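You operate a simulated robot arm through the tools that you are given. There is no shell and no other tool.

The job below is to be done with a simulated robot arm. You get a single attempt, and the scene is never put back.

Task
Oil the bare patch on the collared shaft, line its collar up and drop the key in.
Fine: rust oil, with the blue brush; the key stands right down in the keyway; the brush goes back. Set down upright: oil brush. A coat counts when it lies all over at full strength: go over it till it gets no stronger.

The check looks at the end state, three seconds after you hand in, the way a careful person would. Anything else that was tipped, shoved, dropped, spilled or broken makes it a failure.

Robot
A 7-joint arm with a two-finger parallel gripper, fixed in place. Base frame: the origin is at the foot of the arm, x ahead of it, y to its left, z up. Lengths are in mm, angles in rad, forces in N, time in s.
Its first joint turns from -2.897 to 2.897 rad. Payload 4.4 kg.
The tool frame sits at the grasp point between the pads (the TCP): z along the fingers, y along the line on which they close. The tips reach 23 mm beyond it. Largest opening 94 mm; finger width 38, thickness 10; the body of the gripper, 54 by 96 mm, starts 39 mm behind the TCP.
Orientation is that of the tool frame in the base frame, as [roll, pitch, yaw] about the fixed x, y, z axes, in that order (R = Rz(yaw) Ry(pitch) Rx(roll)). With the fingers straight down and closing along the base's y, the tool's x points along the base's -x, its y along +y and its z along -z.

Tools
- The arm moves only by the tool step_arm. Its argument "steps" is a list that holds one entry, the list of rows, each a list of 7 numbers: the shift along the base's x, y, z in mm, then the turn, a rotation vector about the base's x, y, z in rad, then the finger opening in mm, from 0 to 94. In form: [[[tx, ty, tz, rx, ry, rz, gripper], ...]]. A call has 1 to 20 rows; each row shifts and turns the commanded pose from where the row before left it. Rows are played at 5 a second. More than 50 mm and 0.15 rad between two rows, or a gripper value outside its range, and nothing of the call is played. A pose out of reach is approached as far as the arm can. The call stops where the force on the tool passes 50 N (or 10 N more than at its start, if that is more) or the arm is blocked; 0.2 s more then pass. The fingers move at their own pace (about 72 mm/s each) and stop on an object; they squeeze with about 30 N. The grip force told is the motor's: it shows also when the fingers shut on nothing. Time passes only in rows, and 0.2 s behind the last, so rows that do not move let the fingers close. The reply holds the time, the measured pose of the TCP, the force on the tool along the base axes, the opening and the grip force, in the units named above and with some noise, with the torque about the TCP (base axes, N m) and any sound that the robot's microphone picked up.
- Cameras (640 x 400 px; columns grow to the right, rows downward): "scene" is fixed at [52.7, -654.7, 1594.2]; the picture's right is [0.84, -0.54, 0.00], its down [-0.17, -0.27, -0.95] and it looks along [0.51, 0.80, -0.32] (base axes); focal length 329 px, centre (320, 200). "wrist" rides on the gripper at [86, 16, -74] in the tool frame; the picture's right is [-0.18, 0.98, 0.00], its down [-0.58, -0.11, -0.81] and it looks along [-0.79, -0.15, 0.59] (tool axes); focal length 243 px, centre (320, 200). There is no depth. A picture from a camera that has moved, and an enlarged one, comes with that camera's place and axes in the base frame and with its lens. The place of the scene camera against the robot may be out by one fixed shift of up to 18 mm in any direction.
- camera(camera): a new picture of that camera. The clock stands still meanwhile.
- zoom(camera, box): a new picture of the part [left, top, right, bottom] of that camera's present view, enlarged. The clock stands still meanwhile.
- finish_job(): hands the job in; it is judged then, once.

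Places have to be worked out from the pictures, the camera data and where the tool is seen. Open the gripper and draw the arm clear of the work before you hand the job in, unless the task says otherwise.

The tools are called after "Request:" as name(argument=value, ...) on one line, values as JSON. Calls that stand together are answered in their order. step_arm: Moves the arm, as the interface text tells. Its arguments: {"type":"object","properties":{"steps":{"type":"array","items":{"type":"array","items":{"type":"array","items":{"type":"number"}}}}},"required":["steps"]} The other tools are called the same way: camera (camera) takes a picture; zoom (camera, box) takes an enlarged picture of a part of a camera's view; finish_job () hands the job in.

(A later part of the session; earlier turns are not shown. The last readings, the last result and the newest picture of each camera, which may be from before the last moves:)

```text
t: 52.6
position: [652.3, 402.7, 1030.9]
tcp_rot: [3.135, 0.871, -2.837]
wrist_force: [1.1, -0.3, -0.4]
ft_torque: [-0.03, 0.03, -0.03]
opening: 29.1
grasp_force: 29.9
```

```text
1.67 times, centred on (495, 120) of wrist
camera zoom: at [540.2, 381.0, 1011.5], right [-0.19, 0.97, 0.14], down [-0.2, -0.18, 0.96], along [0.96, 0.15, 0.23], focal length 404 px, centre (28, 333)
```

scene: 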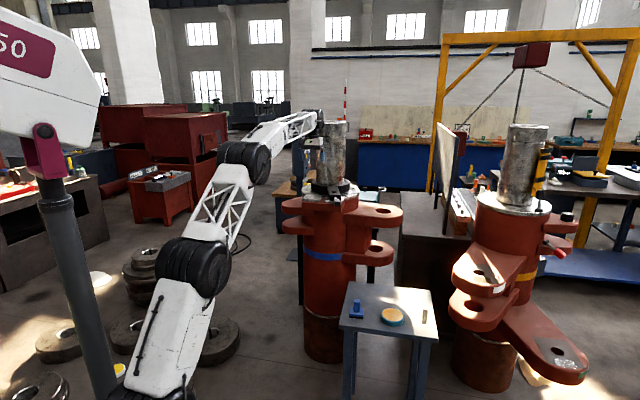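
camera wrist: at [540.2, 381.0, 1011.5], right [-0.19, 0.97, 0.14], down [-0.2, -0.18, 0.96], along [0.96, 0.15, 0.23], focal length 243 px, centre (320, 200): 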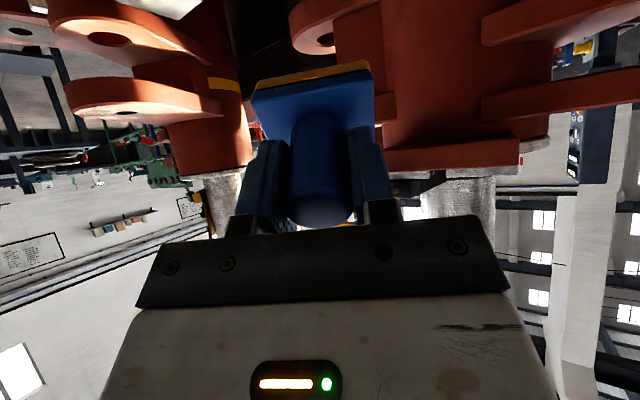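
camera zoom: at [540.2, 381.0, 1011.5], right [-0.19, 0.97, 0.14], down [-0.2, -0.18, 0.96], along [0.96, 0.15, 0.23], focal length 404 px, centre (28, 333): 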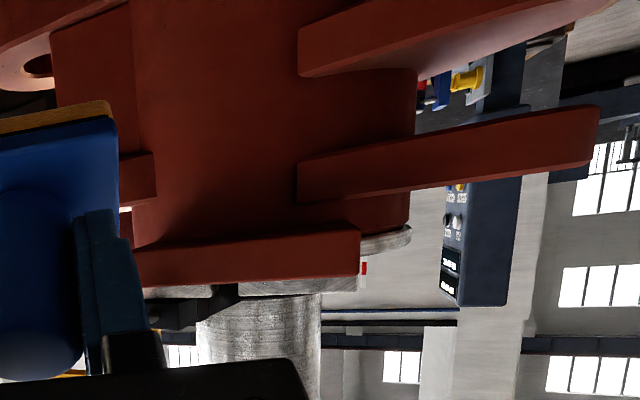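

The housing's vertical faces are plain red too. I'll look once more at every lug top of the collared machine at high zoom, and at the flange ring around the collar.

Request:
zoom(camera="scene", box=[276, 190, 324, 250])

Request:
zoom(camera="scene", box=[340, 195, 412, 240])

Request:
zoom(camera="scene", box=[335, 232, 407, 277])

Request:
zoom(camera="scene", box=[296, 165, 368, 210])

```text
6.67 times, centred on (300, 220) of scene
camera zoom: at [52.7, -654.7, 1594.2], right [0.84, -0.54, 0.0], down [-0.17, -0.27, -0.95], along [0.51, 0.8, -0.32], focal length 2194 px, centre (453, 67)
```

zoom: 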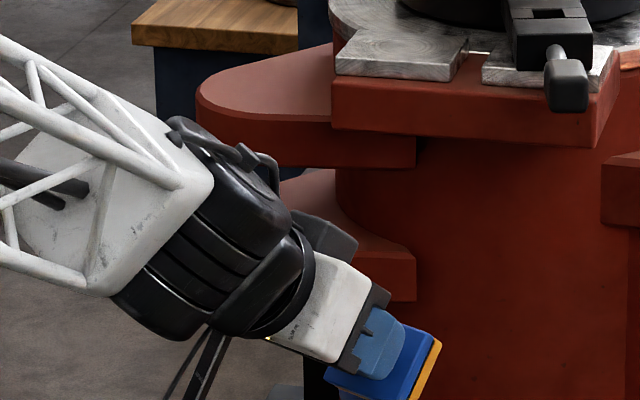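

```text
8.89 times, centred on (376, 218) of scene
camera zoom: at [52.7, -654.7, 1594.2], right [0.84, -0.54, 0.0], down [-0.17, -0.27, -0.95], along [0.51, 0.8, -0.32], focal length 2925 px, centre (-178, 44)
```

zoom: 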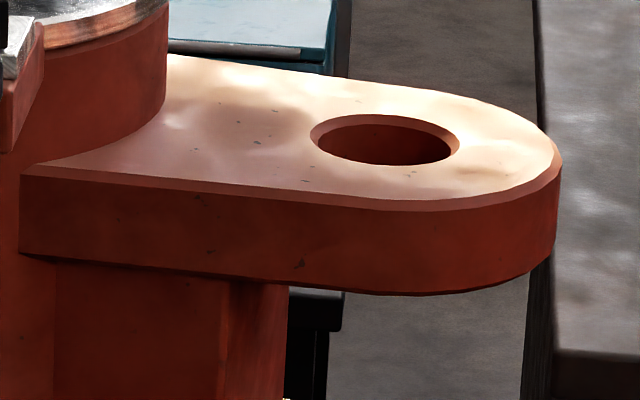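

```text
8.89 times, centred on (371, 254) of scene
camera zoom: at [52.7, -654.7, 1594.2], right [0.84, -0.54, 0.0], down [-0.17, -0.27, -0.95], along [0.51, 0.8, -0.32], focal length 2925 px, centre (-133, -284)
```

zoom: 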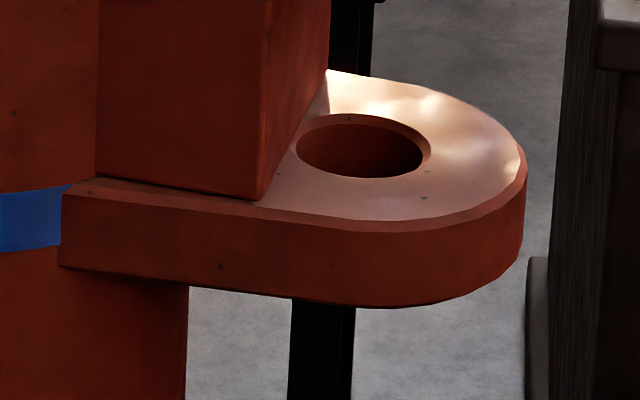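

```text
8.89 times, centred on (332, 188) of scene
camera zoom: at [52.7, -654.7, 1594.2], right [0.84, -0.54, 0.0], down [-0.17, -0.27, -0.95], along [0.51, 0.8, -0.32], focal length 2925 px, centre (213, 311)
```

zoom: 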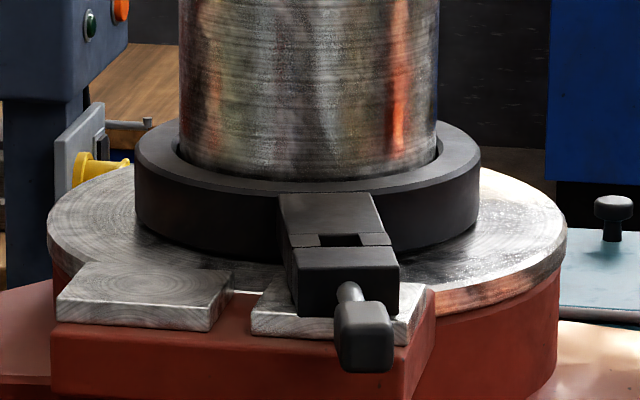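

I'll take exactly the same scene zoom of the pads as I took before brushing, to compare them directly.

Request:
zoom(camera="scene", box=[296, 185, 344, 215])

Request:
zoom(camera="scene", box=[330, 270, 450, 345])

```text
13.33 times, centred on (320, 200) of scene
camera zoom: at [52.7, -654.7, 1594.2], right [0.84, -0.54, 0.0], down [-0.17, -0.27, -0.95], along [0.51, 0.8, -0.32], focal length 4388 px, centre (320, 200)
```

zoom: 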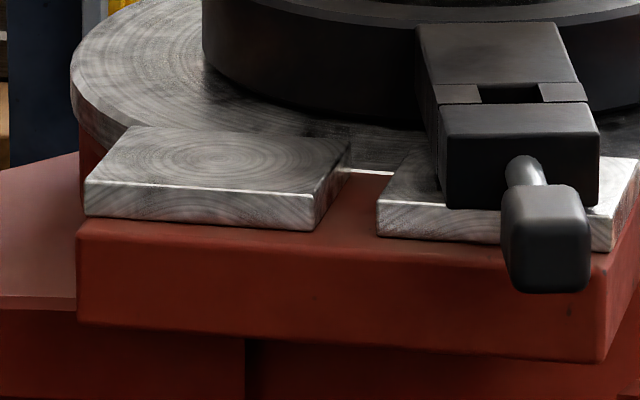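

```text
5.33 times, centred on (390, 308) of scene
camera zoom: at [52.7, -654.7, 1594.2], right [0.84, -0.54, 0.0], down [-0.17, -0.27, -0.95], along [0.51, 0.8, -0.32], focal length 1755 px, centre (-53, -373)
```

zoom: 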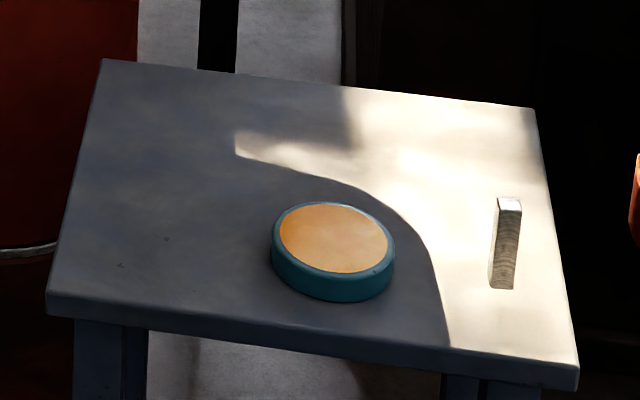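

The pad is identical to before. To learn what a bare patch looks like here, I'll examine the other shaft in detail, since it may carry a counterpart.

Request:
zoom(camera="scene", box=[480, 115, 570, 171])

Request:
zoom(camera="scene", box=[470, 165, 570, 228])

Request:
zoom(camera="scene", box=[500, 200, 600, 262])

Request:
zoom(camera="scene", box=[290, 290, 340, 365])

```text
7.11 times, centred on (525, 143) of scene
camera zoom: at [52.7, -654.7, 1594.2], right [0.84, -0.54, 0.0], down [-0.17, -0.27, -0.95], along [0.51, 0.8, -0.32], focal length 2340 px, centre (-1138, 605)
```

zoom: 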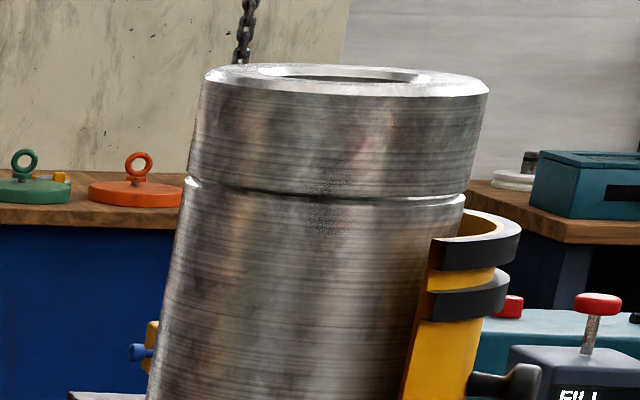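

```text
6.35 times, centred on (520, 196) of scene
camera zoom: at [52.7, -654.7, 1594.2], right [0.84, -0.54, 0.0], down [-0.17, -0.27, -0.95], along [0.51, 0.8, -0.32], focal length 2089 px, centre (-950, 222)
```

zoom: 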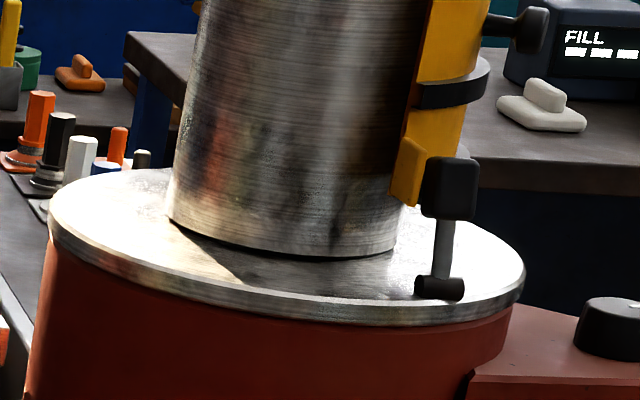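

```text
6.40 times, centred on (550, 231) of scene
camera zoom: at [52.7, -654.7, 1594.2], right [0.84, -0.54, 0.0], down [-0.17, -0.27, -0.95], along [0.51, 0.8, -0.32], focal length 2106 px, centre (-1152, 2)
```

zoom: 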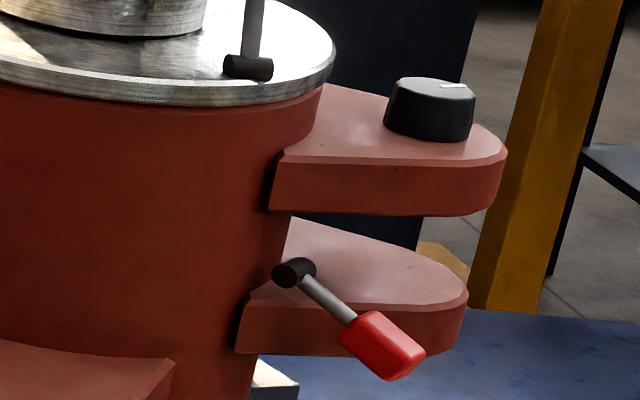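

```text
5.33 times, centred on (315, 328) of scene
camera zoom: at [52.7, -654.7, 1594.2], right [0.84, -0.54, 0.0], down [-0.17, -0.27, -0.95], along [0.51, 0.8, -0.32], focal length 1755 px, centre (347, -480)
```

zoom: 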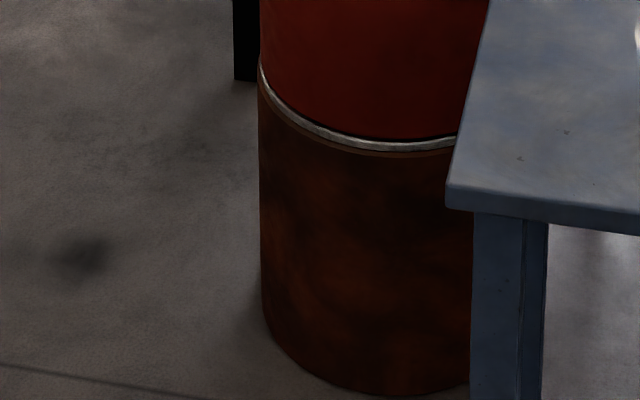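

The right machine is a different station altogether. Before ruling the pad out, I'll give it a proper test: return, press firmly and make many strokes, then compare again.

Request:
step_arm(steps=[[[0, 0, 35, -0.0448, 0.1379, 0, 20], [0, 0, 35, -0.0448, 0.1379, 0, 20], [0, 0, 35, -0.0448, 0.1379, 0, 20], [0, 0, 35, -0.0448, 0.1379, 0, 20], [0, 0, 35, -0.0448, 0.1379, 0, 20], [0, 0, 35, -0.0448, 0.1379, 0, 20], [15, 35, 0, 0, 0, 0.118, 20], [15, 35, 0, 0, 0, 0.118, 20], [15, 35, 0, 0, 0, 0.118, 20], [15, 35, 0, 0, 0, 0.118, 20], [32.3, 30.7, 0, 0, 0, 0, 20], [32.3, 30.7, 0, 0, 0, 0, 20], [32.3, 30.7, 0, 0, 0, 0, 20], [32.3, 30.7, 0, 0, 0, 0, 20], [32.2, 30.7, 0, 0, 0, 0, 20], [0, 0, -35, 0, 0, 0, 20], [0, 0, -30, 0, 0, 0, 20], [0, 0, 0, 0, 0, 0, 20]]])

```text
t: 56.4
position: [873.5, 693.9, 1176.4]
tcp_rot: [-3.14, 0.001, -2.36]
wrist_force: [0.1, -0.4, -1.3]
ft_torque: [0.01, 0.02, -0.02]
opening: 29.2
grasp_force: 29.9
```

Back over the pad. I'll lower it to firm contact.

Request:
step_arm(steps=[[[0, 2, -15, 0, 0, 0, 20], [0, 0, -13, 0, 0, 0, 20], [0, 0, -1.5, 0, 0, 0, 20], [0, 0, -1, 0, 0, 0, 20], [0, 0, 0, 0, 0, 0, 20]]])

```text
t: 57.6
position: [872.4, 697.4, 1146.9]
tcp_rot: [-3.14, 0.005, -2.36]
wrist_force: [2.0, 2.2, 26.1]
ft_torque: [0.29, 0.32, -0.01]
opening: 29.4
grasp_force: 29.6
```

Firm contact at 26 N. I'll ease off slightly and make several long strokes across the pad in both directions.

Request:
step_arm(steps=[[[-4.2, 4.3, 0.7, 0, 0, 0, 20], [-4.2, 4.3, 0, 0, 0, 0, 20], [4.2, -4.3, 0, 0, 0, 0, 20], [4.2, -4.3, 0, 0, 0, 0, 20], [4.2, -4.3, 0, 0, 0, 0, 20], [4.2, -4.3, 0, 0, 0, 0, 20], [5, 5, 0, 0, 0, 0, 20], [-4.2, 4.3, 0, 0, 0, 0, 20], [-4.2, 4.3, 0, 0, 0, 0, 20], [-4.2, 4.3, 0, 0, 0, 0, 20], [-4.2, 4.3, 0, 0, 0, 0, 20], [-5, -5, 0, 0, 0, 0, 20], [-5, -5, 0, 0, 0, 0, 20], [4.2, -4.3, 0, 0, 0, 0, 20], [4.2, -4.3, 0, 0, 0, 0, 20], [4.2, -4.3, 0, 0, 0, 0, 20], [4.2, -4.3, 0, 0, 0, 0, 20], [-4.2, 4.3, 0, 0, 0, 0, 20], [-4.2, 4.3, 0, 0, 0, 0, 20], [5, 5, 0, 0, 0, 0, 20]]])

Request:
zoom(camera="scene", box=[296, 180, 344, 210])

```text
t: 61.8
position: [873.4, 695.5, 1147.5]
tcp_rot: [-3.139, 0.002, -2.359]
wrist_force: [-0.2, 0.1, -0.6]
ft_torque: [0.02, 0.0, -0.01]
opening: 28.9
grasp_force: 29.9
```

```text
13.33 times, centred on (320, 195) of scene
camera zoom: at [52.7, -654.7, 1594.2], right [0.84, -0.54, 0.0], down [-0.17, -0.27, -0.95], along [0.51, 0.8, -0.32], focal length 4388 px, centre (320, 267)
```

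zoom: 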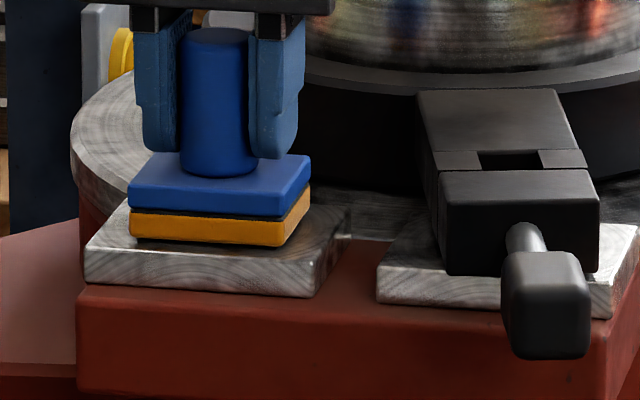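

There's still no oil on the pad, so it is definitely not the coatable patch. I'll lift off, back the arm out of the scene camera's line to the shaft, and study the whole shaft at high zoom.

Request:
step_arm(steps=[[[0, 0, 20, 0, 0, 0, 20], [0, 0, 30, 0, 0, 0, 20], [-35, -35, 0, 0, 0, 0, 20], [-35, -35, 0, 0, 0, 0, 20], [-35, -35, 0, 0, 0, 0, 20], [-35, -35, 0, 0, 0, 0, 20], [-35, -30, -40, 0, 0, 0, 20], [-35, -20, -40, 0, 0, 0, 20], [0, 0, -40, 0, 0, 0, 20], [0, 0, 0, 0, 0, 0, 20]]])

Request:
zoom(camera="scene", box=[304, 115, 360, 150])

Request:
zoom(camera="scene", box=[304, 135, 360, 170])

Request:
zoom(camera="scene", box=[304, 155, 360, 190])

Request:
camera(camera="scene")

```text
refused: row 7 steps farther than a row can; nothing moved
```

```text
11.43 times, centred on (332, 132) of scene
camera zoom: at [52.7, -654.7, 1594.2], right [0.84, -0.54, 0.0], down [-0.17, -0.27, -0.95], along [0.51, 0.8, -0.32], focal length 3761 px, centre (183, 971)
```

zoom: 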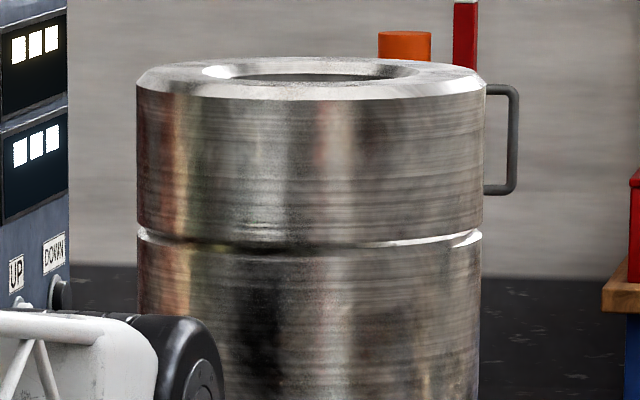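

```text
11.43 times, centred on (332, 152) of scene
camera zoom: at [52.7, -654.7, 1594.2], right [0.84, -0.54, 0.0], down [-0.17, -0.27, -0.95], along [0.51, 0.8, -0.32], focal length 3761 px, centre (183, 743)
```

zoom: 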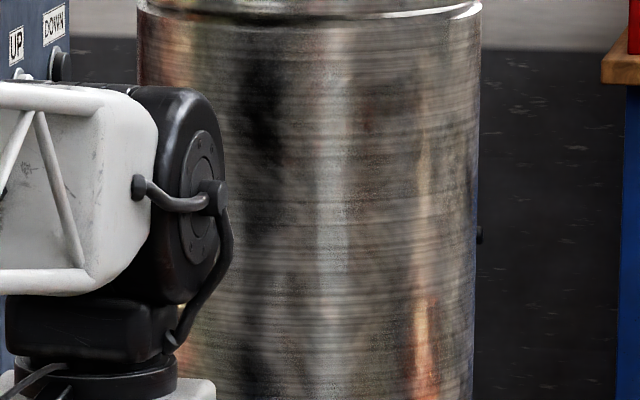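

```text
11.43 times, centred on (332, 172) of scene
camera zoom: at [52.7, -654.7, 1594.2], right [0.84, -0.54, 0.0], down [-0.17, -0.27, -0.95], along [0.51, 0.8, -0.32], focal length 3761 px, centre (183, 514)
```

zoom: 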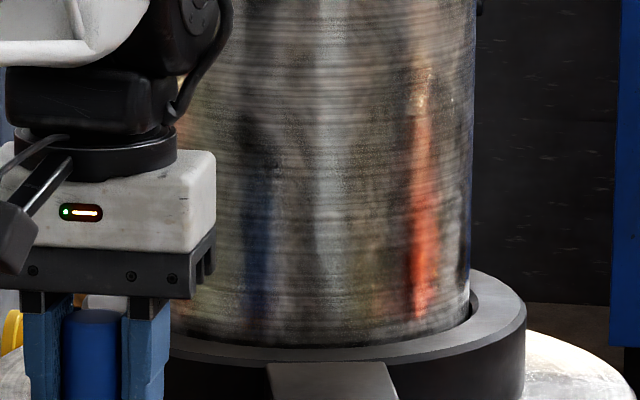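

```text
taken
```

scene: 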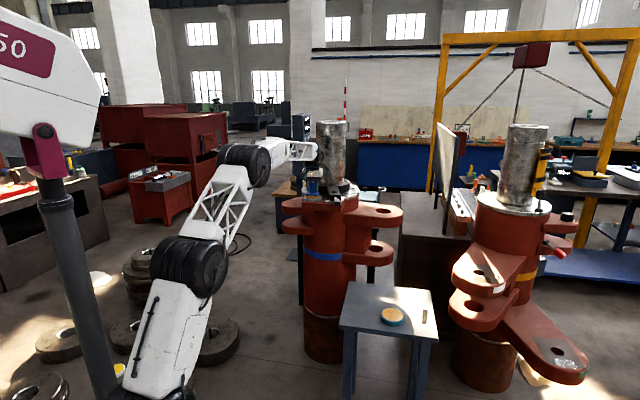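

That call was refused, so nothing moved, but the views show the shaft is plain. I'll check the rest of the workshop within reach for another collared shaft or patch, since I may be missing an object.

Request:
zoom(camera="scene", box=[0, 130, 240, 280])

Request:
zoom(camera="scene", box=[0, 250, 240, 400])

Request:
zoom(camera="scene", box=[400, 110, 640, 260])

Request:
zoom(camera="scene", box=[200, 110, 420, 248])

```text
2.67 times, centred on (120, 205) of scene
camera zoom: at [52.7, -654.7, 1594.2], right [0.84, -0.54, 0.0], down [-0.17, -0.27, -0.95], along [0.51, 0.8, -0.32], focal length 878 px, centre (853, 187)
```

zoom: 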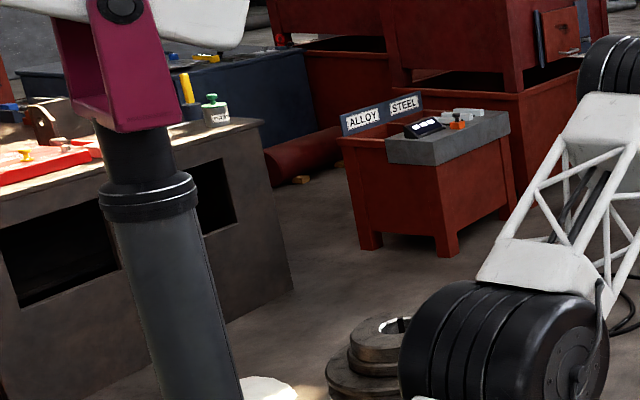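

```text
2.67 times, centred on (120, 325) of scene
camera zoom: at [52.7, -654.7, 1594.2], right [0.84, -0.54, 0.0], down [-0.17, -0.27, -0.95], along [0.51, 0.8, -0.32], focal length 878 px, centre (853, -133)
```

zoom: 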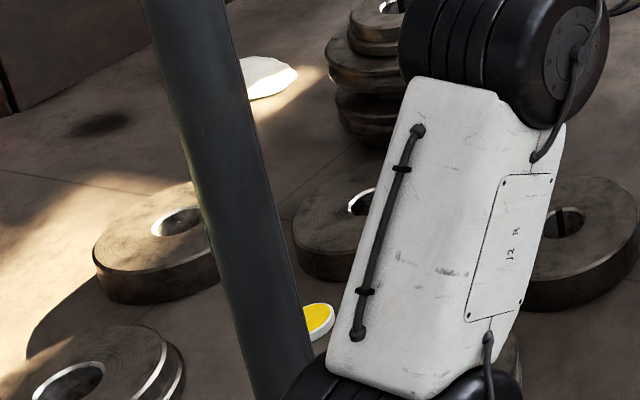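

```text
2.67 times, centred on (520, 185) of scene
camera zoom: at [52.7, -654.7, 1594.2], right [0.84, -0.54, 0.0], down [-0.17, -0.27, -0.95], along [0.51, 0.8, -0.32], focal length 878 px, centre (-213, 240)
```

zoom: 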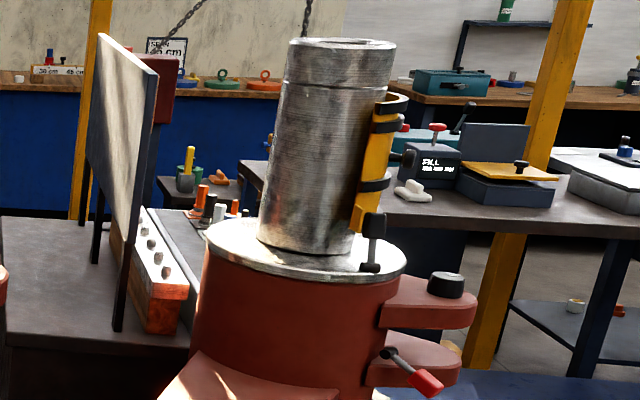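

```text
2.90 times, centred on (310, 179) of scene
camera zoom: at [52.7, -654.7, 1594.2], right [0.84, -0.54, 0.0], down [-0.17, -0.27, -0.95], along [0.51, 0.8, -0.32], focal length 954 px, centre (349, 261)
```

zoom: 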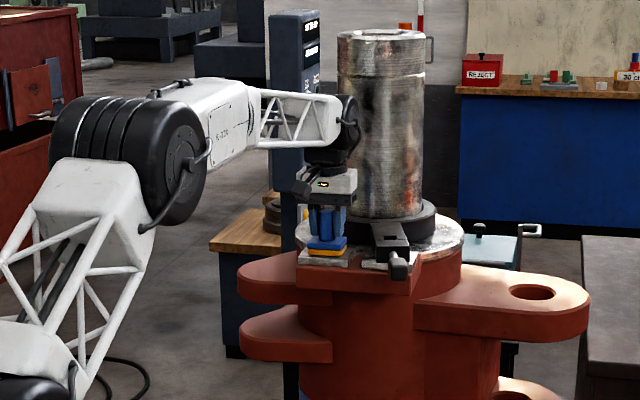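

Nothing else in reach fits. I'll lift and move to the same viewpoint as before to check the pad once more after the firmer strokes.

Request:
step_arm(steps=[[[0, 0, 30, 0, 0, 0, 20], [0, 0, 40, 0, 0, 0, 20], [-15, -36, 25, 0, 0, 0, 20], [-15, -36, 25, 0, 0, 0, 20], [-5, -40, 25, 0, 0, 0, 20], [0, -40, 20, 0, 0, 0, 20], [0, -40, 20, 0, 0, 0, 20], [0, -25, 0, 0, 0, 0, 20], [0, 0, 0, 0, 0, 0, 20]]])

Request:
zoom(camera="wrist", box=[370, 90, 498, 200])

Request:
zoom(camera="wrist", box=[230, 40, 410, 240])

Request:
zoom(camera="scene", box=[296, 185, 344, 215])

```text
t: 63.8
position: [836.9, 479.3, 1332.9]
tcp_rot: [-3.141, 0.004, -2.361]
wrist_force: [0.6, -0.1, -0.8]
ft_torque: [-0.01, -0.01, -0.01]
opening: 29.2
grasp_force: 30.0
```

```text
3.64 times, centred on (434, 145) of wrist
camera zoom: at [764.7, 429.6, 1406.8], right [-0.56, 0.83, 0.0], down [0.49, 0.33, 0.81], along [0.67, 0.45, -0.59], focal length 882 px, centre (-94, 400)
```

zoom: 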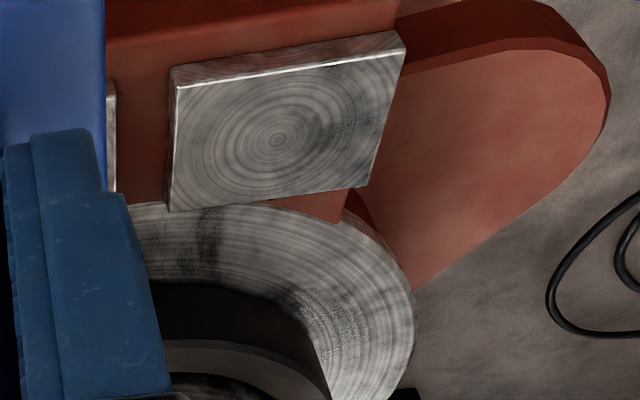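

```text
2.00 times, centred on (320, 140) of wrist
camera zoom: at [764.7, 429.6, 1406.8], right [-0.56, 0.83, 0.0], down [0.49, 0.33, 0.81], along [0.67, 0.45, -0.59], focal length 485 px, centre (320, 320)
```

zoom: 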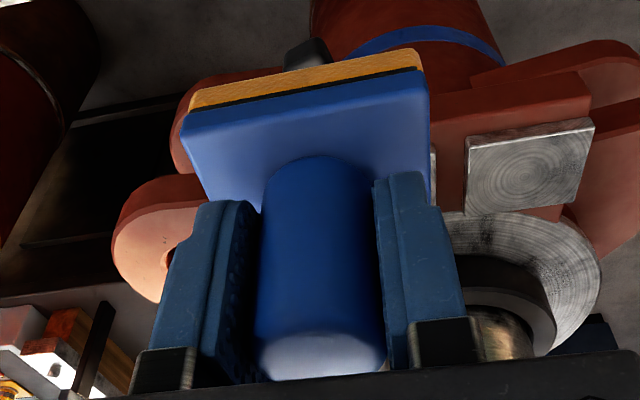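

```text
13.33 times, centred on (320, 200) of scene
camera zoom: at [52.7, -654.7, 1594.2], right [0.84, -0.54, 0.0], down [-0.17, -0.27, -0.95], along [0.51, 0.8, -0.32], focal length 4388 px, centre (320, 200)
```

zoom: 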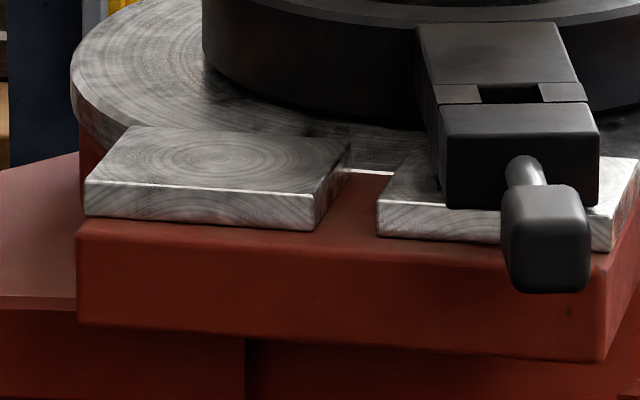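

Still bare. I'll get a closer, steeper look at the collar, flange and both pads from the right side, with the scene of interest beside the brush in the image.

Request:
step_arm(steps=[[[34, 0, -20, 0, 0, 0, 20], [34, 0, -20, 0, 0, 0, 20], [34, 0, -20, 0, 0, 0, 20], [0, 0, 0, 0, 0, 0, 20]]])

Request:
camera(camera="wrist")

Request:
zoom(camera="wrist", box=[370, 50, 620, 230])

```text
t: 64.8
position: [940.4, 479.0, 1270.6]
tcp_rot: [-3.14, 0.0, -2.359]
wrist_force: [-0.3, 0.9, -1.0]
ft_torque: [-0.01, -0.01, 0.01]
opening: 28.9
grasp_force: 29.4
```

```text
taken
camera wrist: at [868.7, 428.2, 1344.0], right [-0.56, 0.83, 0.0], down [0.49, 0.33, 0.81], along [0.67, 0.45, -0.59], focal length 243 px, centre (320, 200)
```

wrist: 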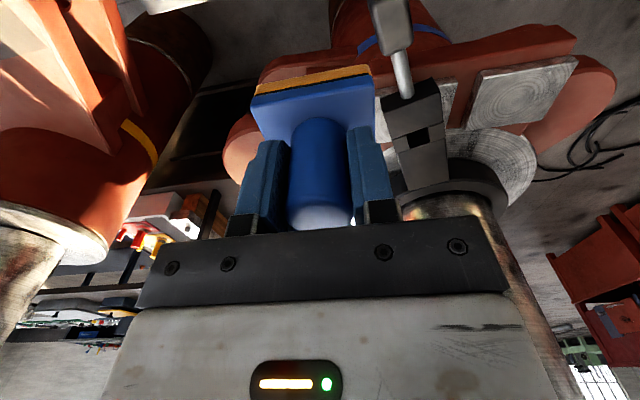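

```text
2.22 times, centred on (495, 140) of wrist
camera zoom: at [868.7, 428.2, 1344.0], right [-0.56, 0.83, 0.0], down [0.49, 0.33, 0.81], along [0.67, 0.45, -0.59], focal length 539 px, centre (-69, 333)
```

zoom: 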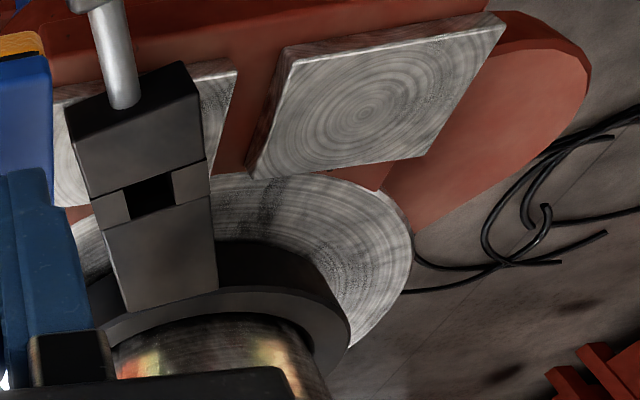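

I'm close to the collar now, so I'll zoom tile by tile over the flange, ring, arm and pads for any faint outlined area.

Request:
zoom(camera="wrist", box=[376, 90, 456, 145])

Request:
zoom(camera="wrist", box=[440, 110, 560, 210])

Request:
zoom(camera="wrist", box=[460, 45, 590, 140])

Request:
zoom(camera="wrist", box=[380, 140, 520, 232])

```text
7.27 times, centred on (416, 118) of wrist
camera zoom: at [868.7, 428.2, 1344.0], right [-0.56, 0.83, 0.0], down [0.49, 0.33, 0.81], along [0.67, 0.45, -0.59], focal length 1764 px, centre (-378, 800)
```

zoom: 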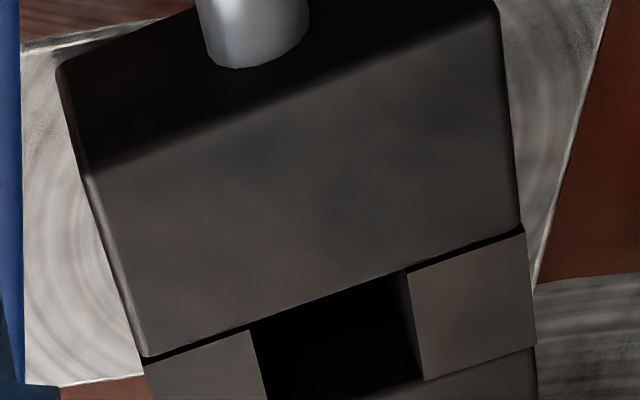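

```text
4.00 times, centred on (500, 160) of wrist
camera zoom: at [868.7, 428.2, 1344.0], right [-0.56, 0.83, 0.0], down [0.49, 0.33, 0.81], along [0.67, 0.45, -0.59], focal length 970 px, centre (-400, 360)
```

zoom: 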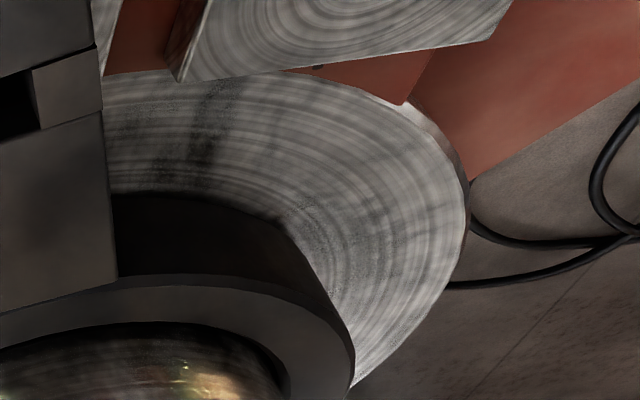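

```text
4.21 times, centred on (525, 92) of wrist
camera zoom: at [868.7, 428.2, 1344.0], right [-0.56, 0.83, 0.0], down [0.49, 0.33, 0.81], along [0.67, 0.45, -0.59], focal length 1022 px, centre (-543, 653)
```

zoom: 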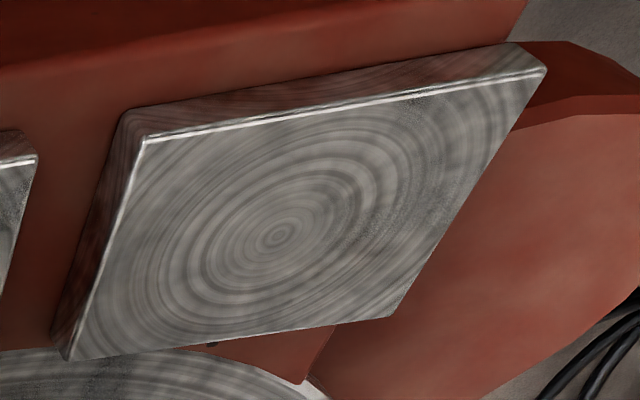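

```text
4.35 times, centred on (450, 186) of wrist
camera zoom: at [868.7, 428.2, 1344.0], right [-0.56, 0.83, 0.0], down [0.49, 0.33, 0.81], along [0.67, 0.45, -0.59], focal length 1055 px, centre (-245, 261)
```

zoom: 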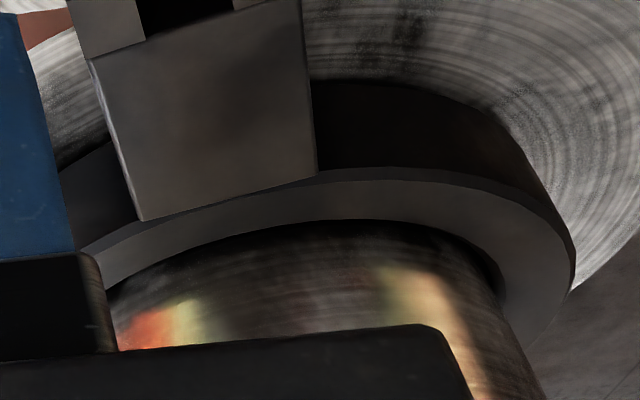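

The flange and collar close-ups are plain. The only side not seen yet is the far right of this machine, so I'll swing round to look at it from there.

Request:
step_arm(steps=[[[0, -42, 10, 0, 0, 0, 20], [0, -42, 10, 0, 0, 0, 20], [0, -42, 10, 0, 0, 0, 20], [0, -42, 0, 0, 0, 0, 20], [15, -10, 0, 0, 0, 0.14, 20], [15, -10, 0, 0, 0, 0.14, 20], [15, 0, 0, 0, 0, 0.14, 20], [15, 0, 0, 0, 0, 0.14, 20], [15, 0, 0, 0, 0, 0.14, 20], [0, 0, 0, 0, 0, 0.14, 20], [0, 0, 0, 0, 0, 0, 20]]])

Request:
camera(camera="wrist")

Request:
zoom(camera="wrist", box=[370, 0, 640, 200])

Request:
zoom(camera="wrist", box=[0, 0, 260, 200])

```text
t: 67.2
position: [1015.4, 291.4, 1301.1]
tcp_rot: [-3.141, 0.0, -1.519]
wrist_force: [-0.2, 0.4, -2.1]
ft_torque: [0.01, -0.02, 0.03]
opening: 28.9
grasp_force: 30.1
```

```text
taken
camera wrist: at [1002.9, 202.0, 1375.3], right [-0.99, 0.13, 0.0], down [0.08, 0.59, 0.81], along [0.11, 0.8, -0.59], focal length 243 px, centre (320, 200)
```

wrist: 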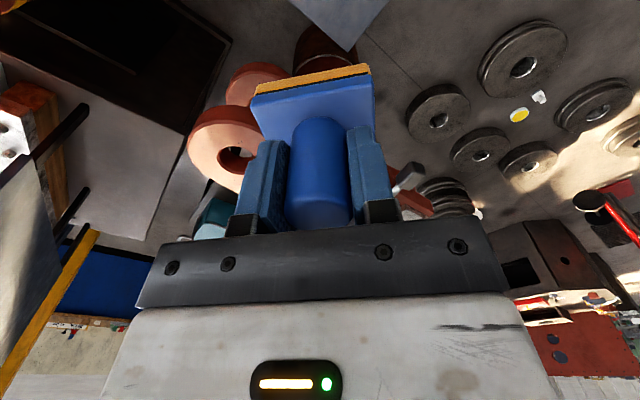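

```text
2.00 times, centred on (505, 100) of wrist
camera zoom: at [1002.9, 202.0, 1375.3], right [-0.99, 0.13, 0.0], down [0.08, 0.59, 0.81], along [0.11, 0.8, -0.59], focal length 485 px, centre (-50, 400)
```

zoom: 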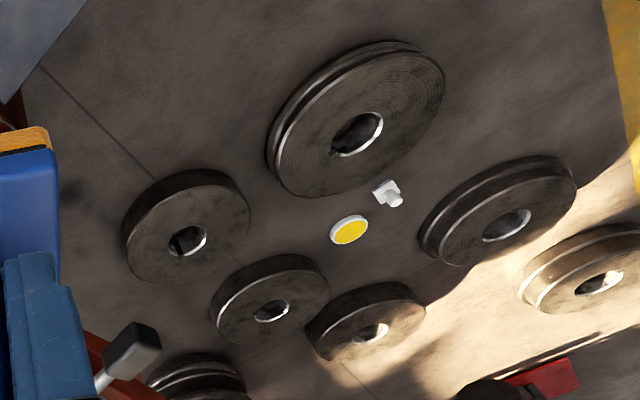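

```text
2.00 times, centred on (130, 100) of wrist
camera zoom: at [1002.9, 202.0, 1375.3], right [-0.99, 0.13, 0.0], down [0.08, 0.59, 0.81], along [0.11, 0.8, -0.59], focal length 485 px, centre (700, 400)
```

zoom: 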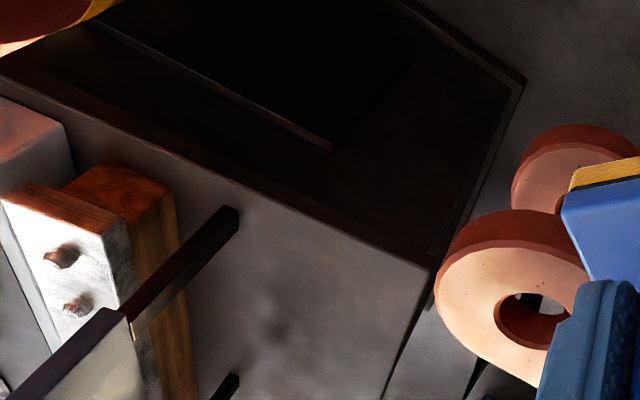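

On the floor I can see a second set, a white brush and a yellow tin, so each station has its own tools and ours is blue with amber. The remaining bare steel here is the shaft itself; I'll return to the tilted view and inspect its robot-facing side at high zoom.

Request:
step_arm(steps=[[[-16.3, 32.9, 3, 0, 0, -0.1455, 20], [-16.3, 32.9, 3, 0, 0, -0.1455, 20], [-16.3, 32.9, 3, 0, 0, -0.1455, 20], [-16.3, 32.9, 3, 0, 0, -0.1455, 20], [-16.3, 32.9, 3, 0, 0, -0.1455, 20], [-16.3, 32.9, 3, 0, 0, -0.1455, 20], [-16.3, 32.9, 3, 0, 0, -0.1455, 20], [-16.3, 32.9, 3, 0, 0, -0.1455, 20], [-16.3, 32.9, 3, 0, 0, -0.1455, 20], [0, 0, 0, 0.0448, -0.1379, 0, 20], [0, 0, 0, 0.0448, -0.1379, 0, 20], [0, 0, 0, 0.0448, -0.1379, 0, 20], [0, 0, 0, 0.0448, -0.1379, 0, 20], [0, 0, 0, 0, 0, 0, 20]]])

Request:
camera(camera="wrist")

Request:
zoom(camera="wrist", box=[380, 20, 540, 120])

Request:
zoom(camera="wrist", box=[380, 100, 540, 225])

```text
t: 70.2
position: [868.1, 588.0, 1327.0]
tcp_rot: [3.141, 0.583, -2.83]
wrist_force: [0.1, 0.6, -0.5]
ft_torque: [0.02, 0.03, 0.01]
opening: 28.9
grasp_force: 29.6
```

```text
taken
camera wrist: at [755.5, 566.6, 1341.7], right [-0.15, 0.98, 0.1], down [0.07, -0.09, 0.99], along [0.99, 0.16, -0.06], focal length 243 px, centre (320, 200)
```

wrist: 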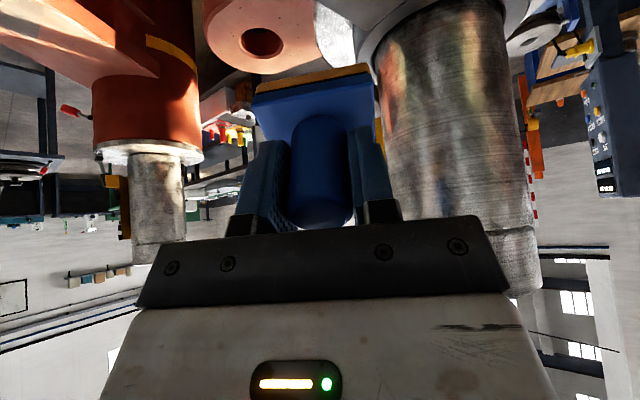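

```text
4.00 times, centred on (460, 70) of wrist
camera zoom: at [755.5, 566.6, 1341.7], right [-0.15, 0.98, 0.1], down [0.07, -0.09, 0.99], along [0.99, 0.16, -0.06], focal length 970 px, centre (-240, 720)
```

zoom: 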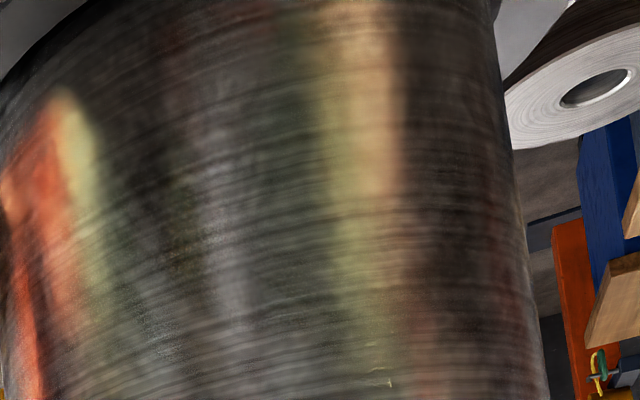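

```text
3.20 times, centred on (460, 162) of wrist
camera zoom: at [755.5, 566.6, 1341.7], right [-0.15, 0.98, 0.1], down [0.07, -0.09, 0.99], along [0.99, 0.16, -0.06], focal length 776 px, centre (-128, 320)
```

zoom: 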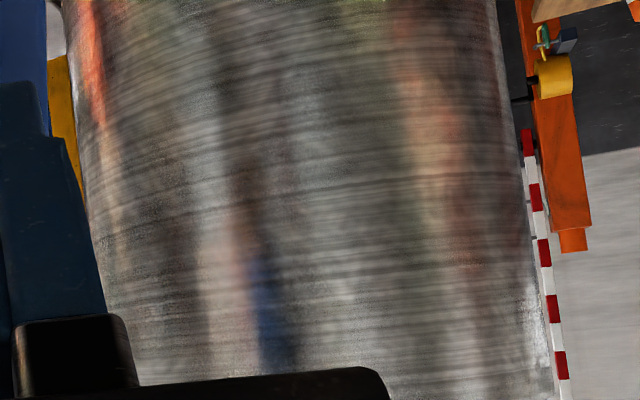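

The shaft is uniformly plain. The grey plates on the right machine's lugs remain the only distinct bare-looking patches, so I'll look at those holes and plates at maximum zoom.

Request:
zoom(camera="scene", box=[536, 335, 584, 365])

Request:
zoom(camera="scene", box=[460, 255, 516, 290])

Request:
zoom(camera="scene", box=[415, 300, 435, 330])

Request:
zoom(camera="scene", box=[420, 60, 640, 198])

```text
13.33 times, centred on (560, 350) of scene
camera zoom: at [52.7, -654.7, 1594.2], right [0.84, -0.54, 0.0], down [-0.17, -0.27, -0.95], along [0.51, 0.8, -0.32], focal length 4388 px, centre (-2880, -1800)
```

zoom: 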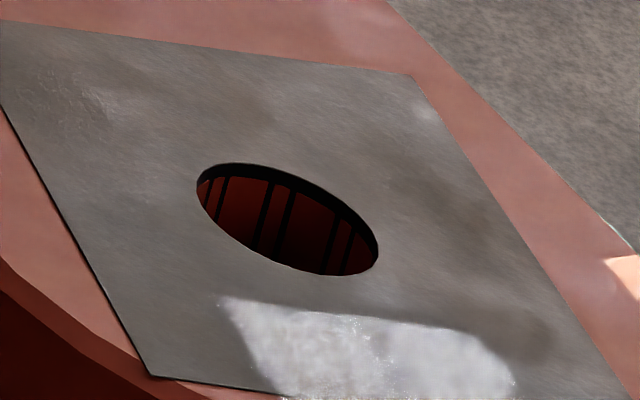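

```text
11.43 times, centred on (488, 272) of scene
camera zoom: at [52.7, -654.7, 1594.2], right [0.84, -0.54, 0.0], down [-0.17, -0.27, -0.95], along [0.51, 0.8, -0.32], focal length 3761 px, centre (-1600, -629)
```

zoom: 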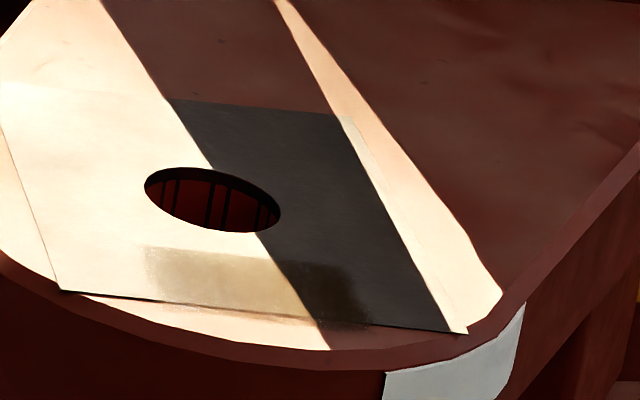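

```text
13.33 times, centred on (425, 315) of scene
camera zoom: at [52.7, -654.7, 1594.2], right [0.84, -0.54, 0.0], down [-0.17, -0.27, -0.95], along [0.51, 0.8, -0.32], focal length 4388 px, centre (-1080, -1333)
```

zoom: 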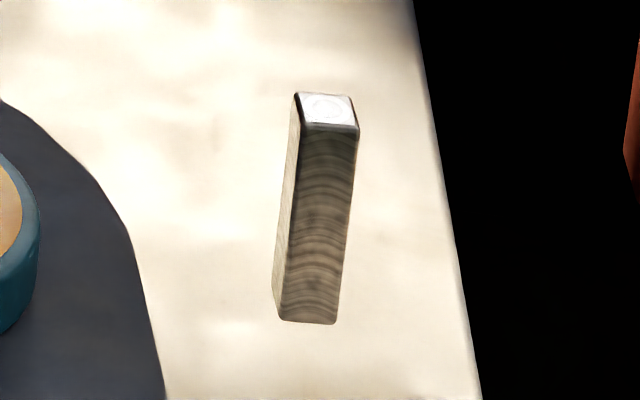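

```text
2.90 times, centred on (530, 129) of scene
camera zoom: at [52.7, -654.7, 1594.2], right [0.84, -0.54, 0.0], down [-0.17, -0.27, -0.95], along [0.51, 0.8, -0.32], focal length 954 px, centre (-289, 406)
```

zoom: 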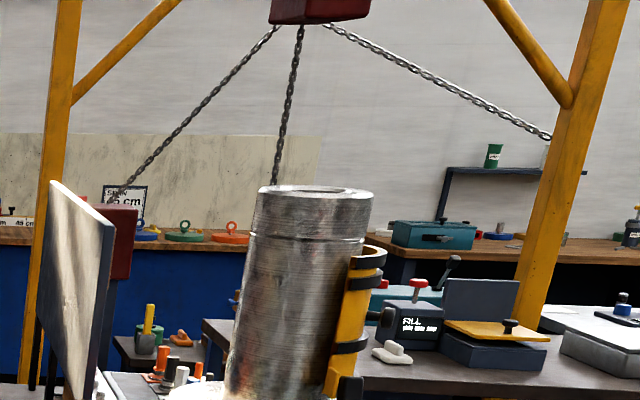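

The lug plates on the other machine belong to a different job and are out of reach. My earlier firm strokes may have lost contact after I eased off, so before moving on I'll do a long, force-checked brushing of the pad.

Request:
step_arm(steps=[[[0, 0, 0, -0.0448, 0.1379, 0, 20], [0, 0, 0, -0.0448, 0.1379, 0, 20], [0, 0, 0, -0.0448, 0.1379, 0, 20], [0, 0, 0, -0.0448, 0.1379, 0, 20], [0, 20, 0, 0, 0, 0.118, 20], [0, 20, 0, 0, 0, 0.118, 20], [1, 20, 0, 0, 0, 0.118, 20], [2, 20, 0, 0, 0, 0.118, 20], [3, 28, -30, 0, 0, 0, 20], [0, 0, -45, 0, 0, 0, 20], [0, 0, -45, 0, 0, 0, 20], [0, 0, -40, 0, 0, 0, 20], [0, 0, 0, 0, 0, 0, 20]]])

```text
t: 73.0
position: [875.1, 696.5, 1165.7]
tcp_rot: [-3.14, 0.001, -2.358]
wrist_force: [0.1, 0.4, -1.4]
ft_torque: [-0.01, 0.02, 0.01]
opening: 29.1
grasp_force: 30.0
```

Request:
step_arm(steps=[[[-1, 0, -10, 0, 0, 0, 20], [0, 0, -7, 0, 0, 0, 20], [0, 0, -1.2, 0, 0, 0, 20], [0, 0, -1, 0, 0, 0, 20], [0, 0, 0, 0, 0, 0, 20]]])

```text
t: 74.2
position: [872.1, 694.5, 1148.3]
tcp_rot: [-3.14, 0.003, -2.359]
wrist_force: [0.4, -0.3, -0.4]
ft_torque: [-0.01, 0.03, 0.02]
opening: 29.0
grasp_force: 29.8
```

Not quite touching yet. I'll go down another 2 mm in small steps.

Request:
step_arm(steps=[[[0.8, 1, -1, 0, 0, 0, 20], [0, 0, -1, 0, 0, 0, 20], [0, 0, 0, 0, 0, 0, 20]]])

```text
t: 75.0
position: [873.8, 696.3, 1148.0]
tcp_rot: [-3.141, 0.004, -2.36]
wrist_force: [3.6, -2.5, 14.3]
ft_torque: [-0.29, 0.09, 0.05]
opening: 29.1
grasp_force: 29.9
```

14 N of contact. Now a full pattern of strokes over the pad while holding that depth.

Request:
step_arm(steps=[[[-4.2, 4.3, 0, 0, 0, 0, 20], [-4.2, 4.3, 0, 0, 0, 0, 20], [4.2, -4.3, 0, 0, 0, 0, 20], [4.2, -4.3, 0, 0, 0, 0, 20], [4.2, -4.3, 0, 0, 0, 0, 20], [4.2, -4.3, 0, 0, 0, 0, 20], [5, 5, 0, 0, 0, 0, 20], [-4.2, 4.3, 0, 0, 0, 0, 20], [-4.2, 4.3, 0, 0, 0, 0, 20], [-4.2, 4.3, 0, 0, 0, 0, 20], [-4.2, 4.3, 0, 0, 0, 0, 20], [-5, -5, 0, 0, 0, 0, 20], [-5, -5, 0, 0, 0, 0, 20], [4.2, -4.3, 0, 0, 0, 0, 20], [4.2, -4.3, 0, 0, 0, 0, 20], [4.2, -4.3, 0, 0, 0, 0, 20], [4.2, -4.3, 0, 0, 0, 0, 20], [-4.2, 4.3, 0, 0, 0, 0, 20], [-4.2, 4.3, 0, 0, 0, 0, 20], [5, 5, 0, 0, 0, 0, 20]]])

Request:
zoom(camera="scene", box=[296, 180, 344, 210])

```text
t: 79.2
position: [873.0, 695.6, 1146.3]
tcp_rot: [-3.14, 0.003, -2.358]
wrist_force: [0.0, 0.2, -0.4]
ft_torque: [0.03, -0.02, 0.0]
opening: 29.2
grasp_force: 30.3
```

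```text
13.33 times, centred on (320, 195) of scene
camera zoom: at [52.7, -654.7, 1594.2], right [0.84, -0.54, 0.0], down [-0.17, -0.27, -0.95], along [0.51, 0.8, -0.32], focal length 4388 px, centre (320, 267)
```

zoom: 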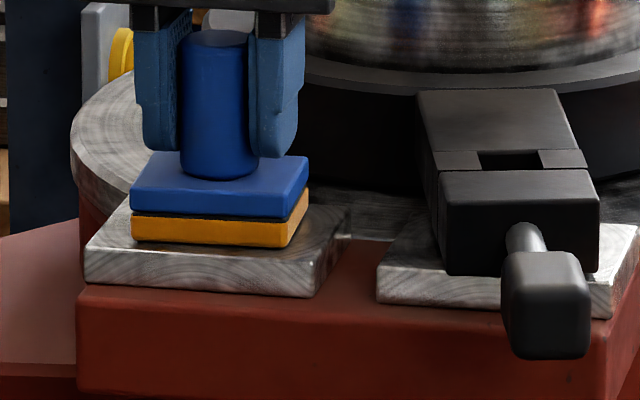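

No colour on the pad, so it is ruled out for good. I'll lift clear and scan the red body of this post from the scene camera at high zoom, band by band, for any bare spot.

Request:
step_arm(steps=[[[0, 0, 25, 0, 0, 0, 20], [0, 0, 40, 0, 0, 0, 20], [-30, -30, 20, 0, 0, 0, 20], [-35, -35, 0, 0, 0, 0, 20], [-35, -35, 0, 0, 0, 0, 20], [-35, -35, 0, 0, 0, 0, 20], [0, 0, 0, 0, 0, 0, 20]]])

Request:
zoom(camera="scene", box=[296, 208, 352, 243])

Request:
zoom(camera="scene", box=[296, 240, 352, 275])

Request:
zoom(camera="scene", box=[296, 272, 352, 307])

Request:
zoom(camera="scene", box=[296, 180, 352, 215])

```text
t: 80.8
position: [736.9, 558.7, 1233.1]
tcp_rot: [-3.141, 0.002, -2.36]
wrist_force: [0.4, -0.4, -0.8]
ft_torque: [-0.03, -0.02, -0.01]
opening: 28.8
grasp_force: 29.9
```

```text
11.43 times, centred on (324, 226) of scene
camera zoom: at [52.7, -654.7, 1594.2], right [0.84, -0.54, 0.0], down [-0.17, -0.27, -0.95], along [0.51, 0.8, -0.32], focal length 3761 px, centre (274, -91)
```

zoom: 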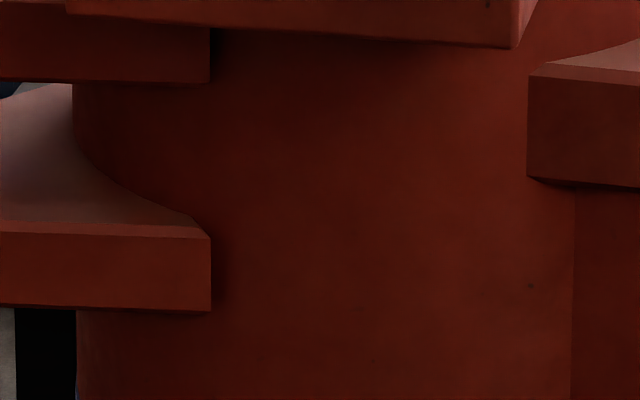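

```text
11.43 times, centred on (324, 258) of scene
camera zoom: at [52.7, -654.7, 1594.2], right [0.84, -0.54, 0.0], down [-0.17, -0.27, -0.95], along [0.51, 0.8, -0.32], focal length 3761 px, centre (274, -457)
```

zoom: 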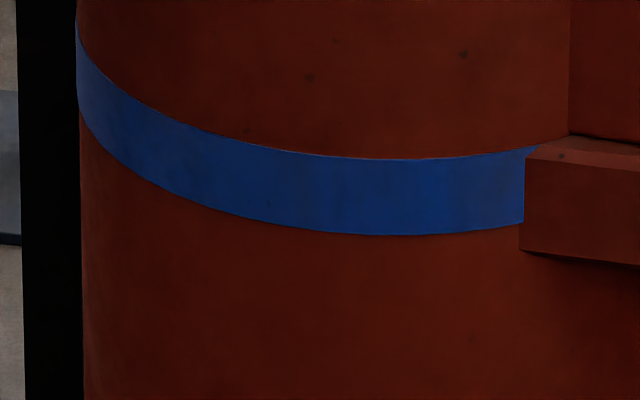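

```text
11.43 times, centred on (324, 290) of scene
camera zoom: at [52.7, -654.7, 1594.2], right [0.84, -0.54, 0.0], down [-0.17, -0.27, -0.95], along [0.51, 0.8, -0.32], focal length 3761 px, centre (274, -823)
```

zoom: 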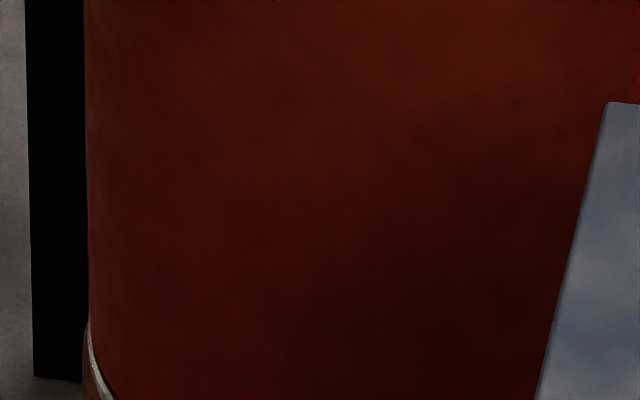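

```text
11.43 times, centred on (324, 198) of scene
camera zoom: at [52.7, -654.7, 1594.2], right [0.84, -0.54, 0.0], down [-0.17, -0.27, -0.95], along [0.51, 0.8, -0.32], focal length 3761 px, centre (274, 229)
```

zoom: 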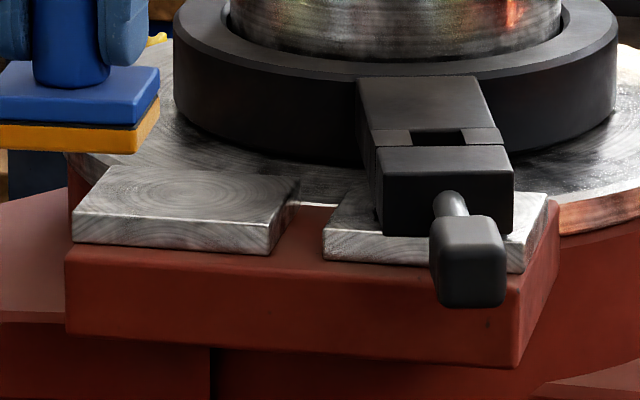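

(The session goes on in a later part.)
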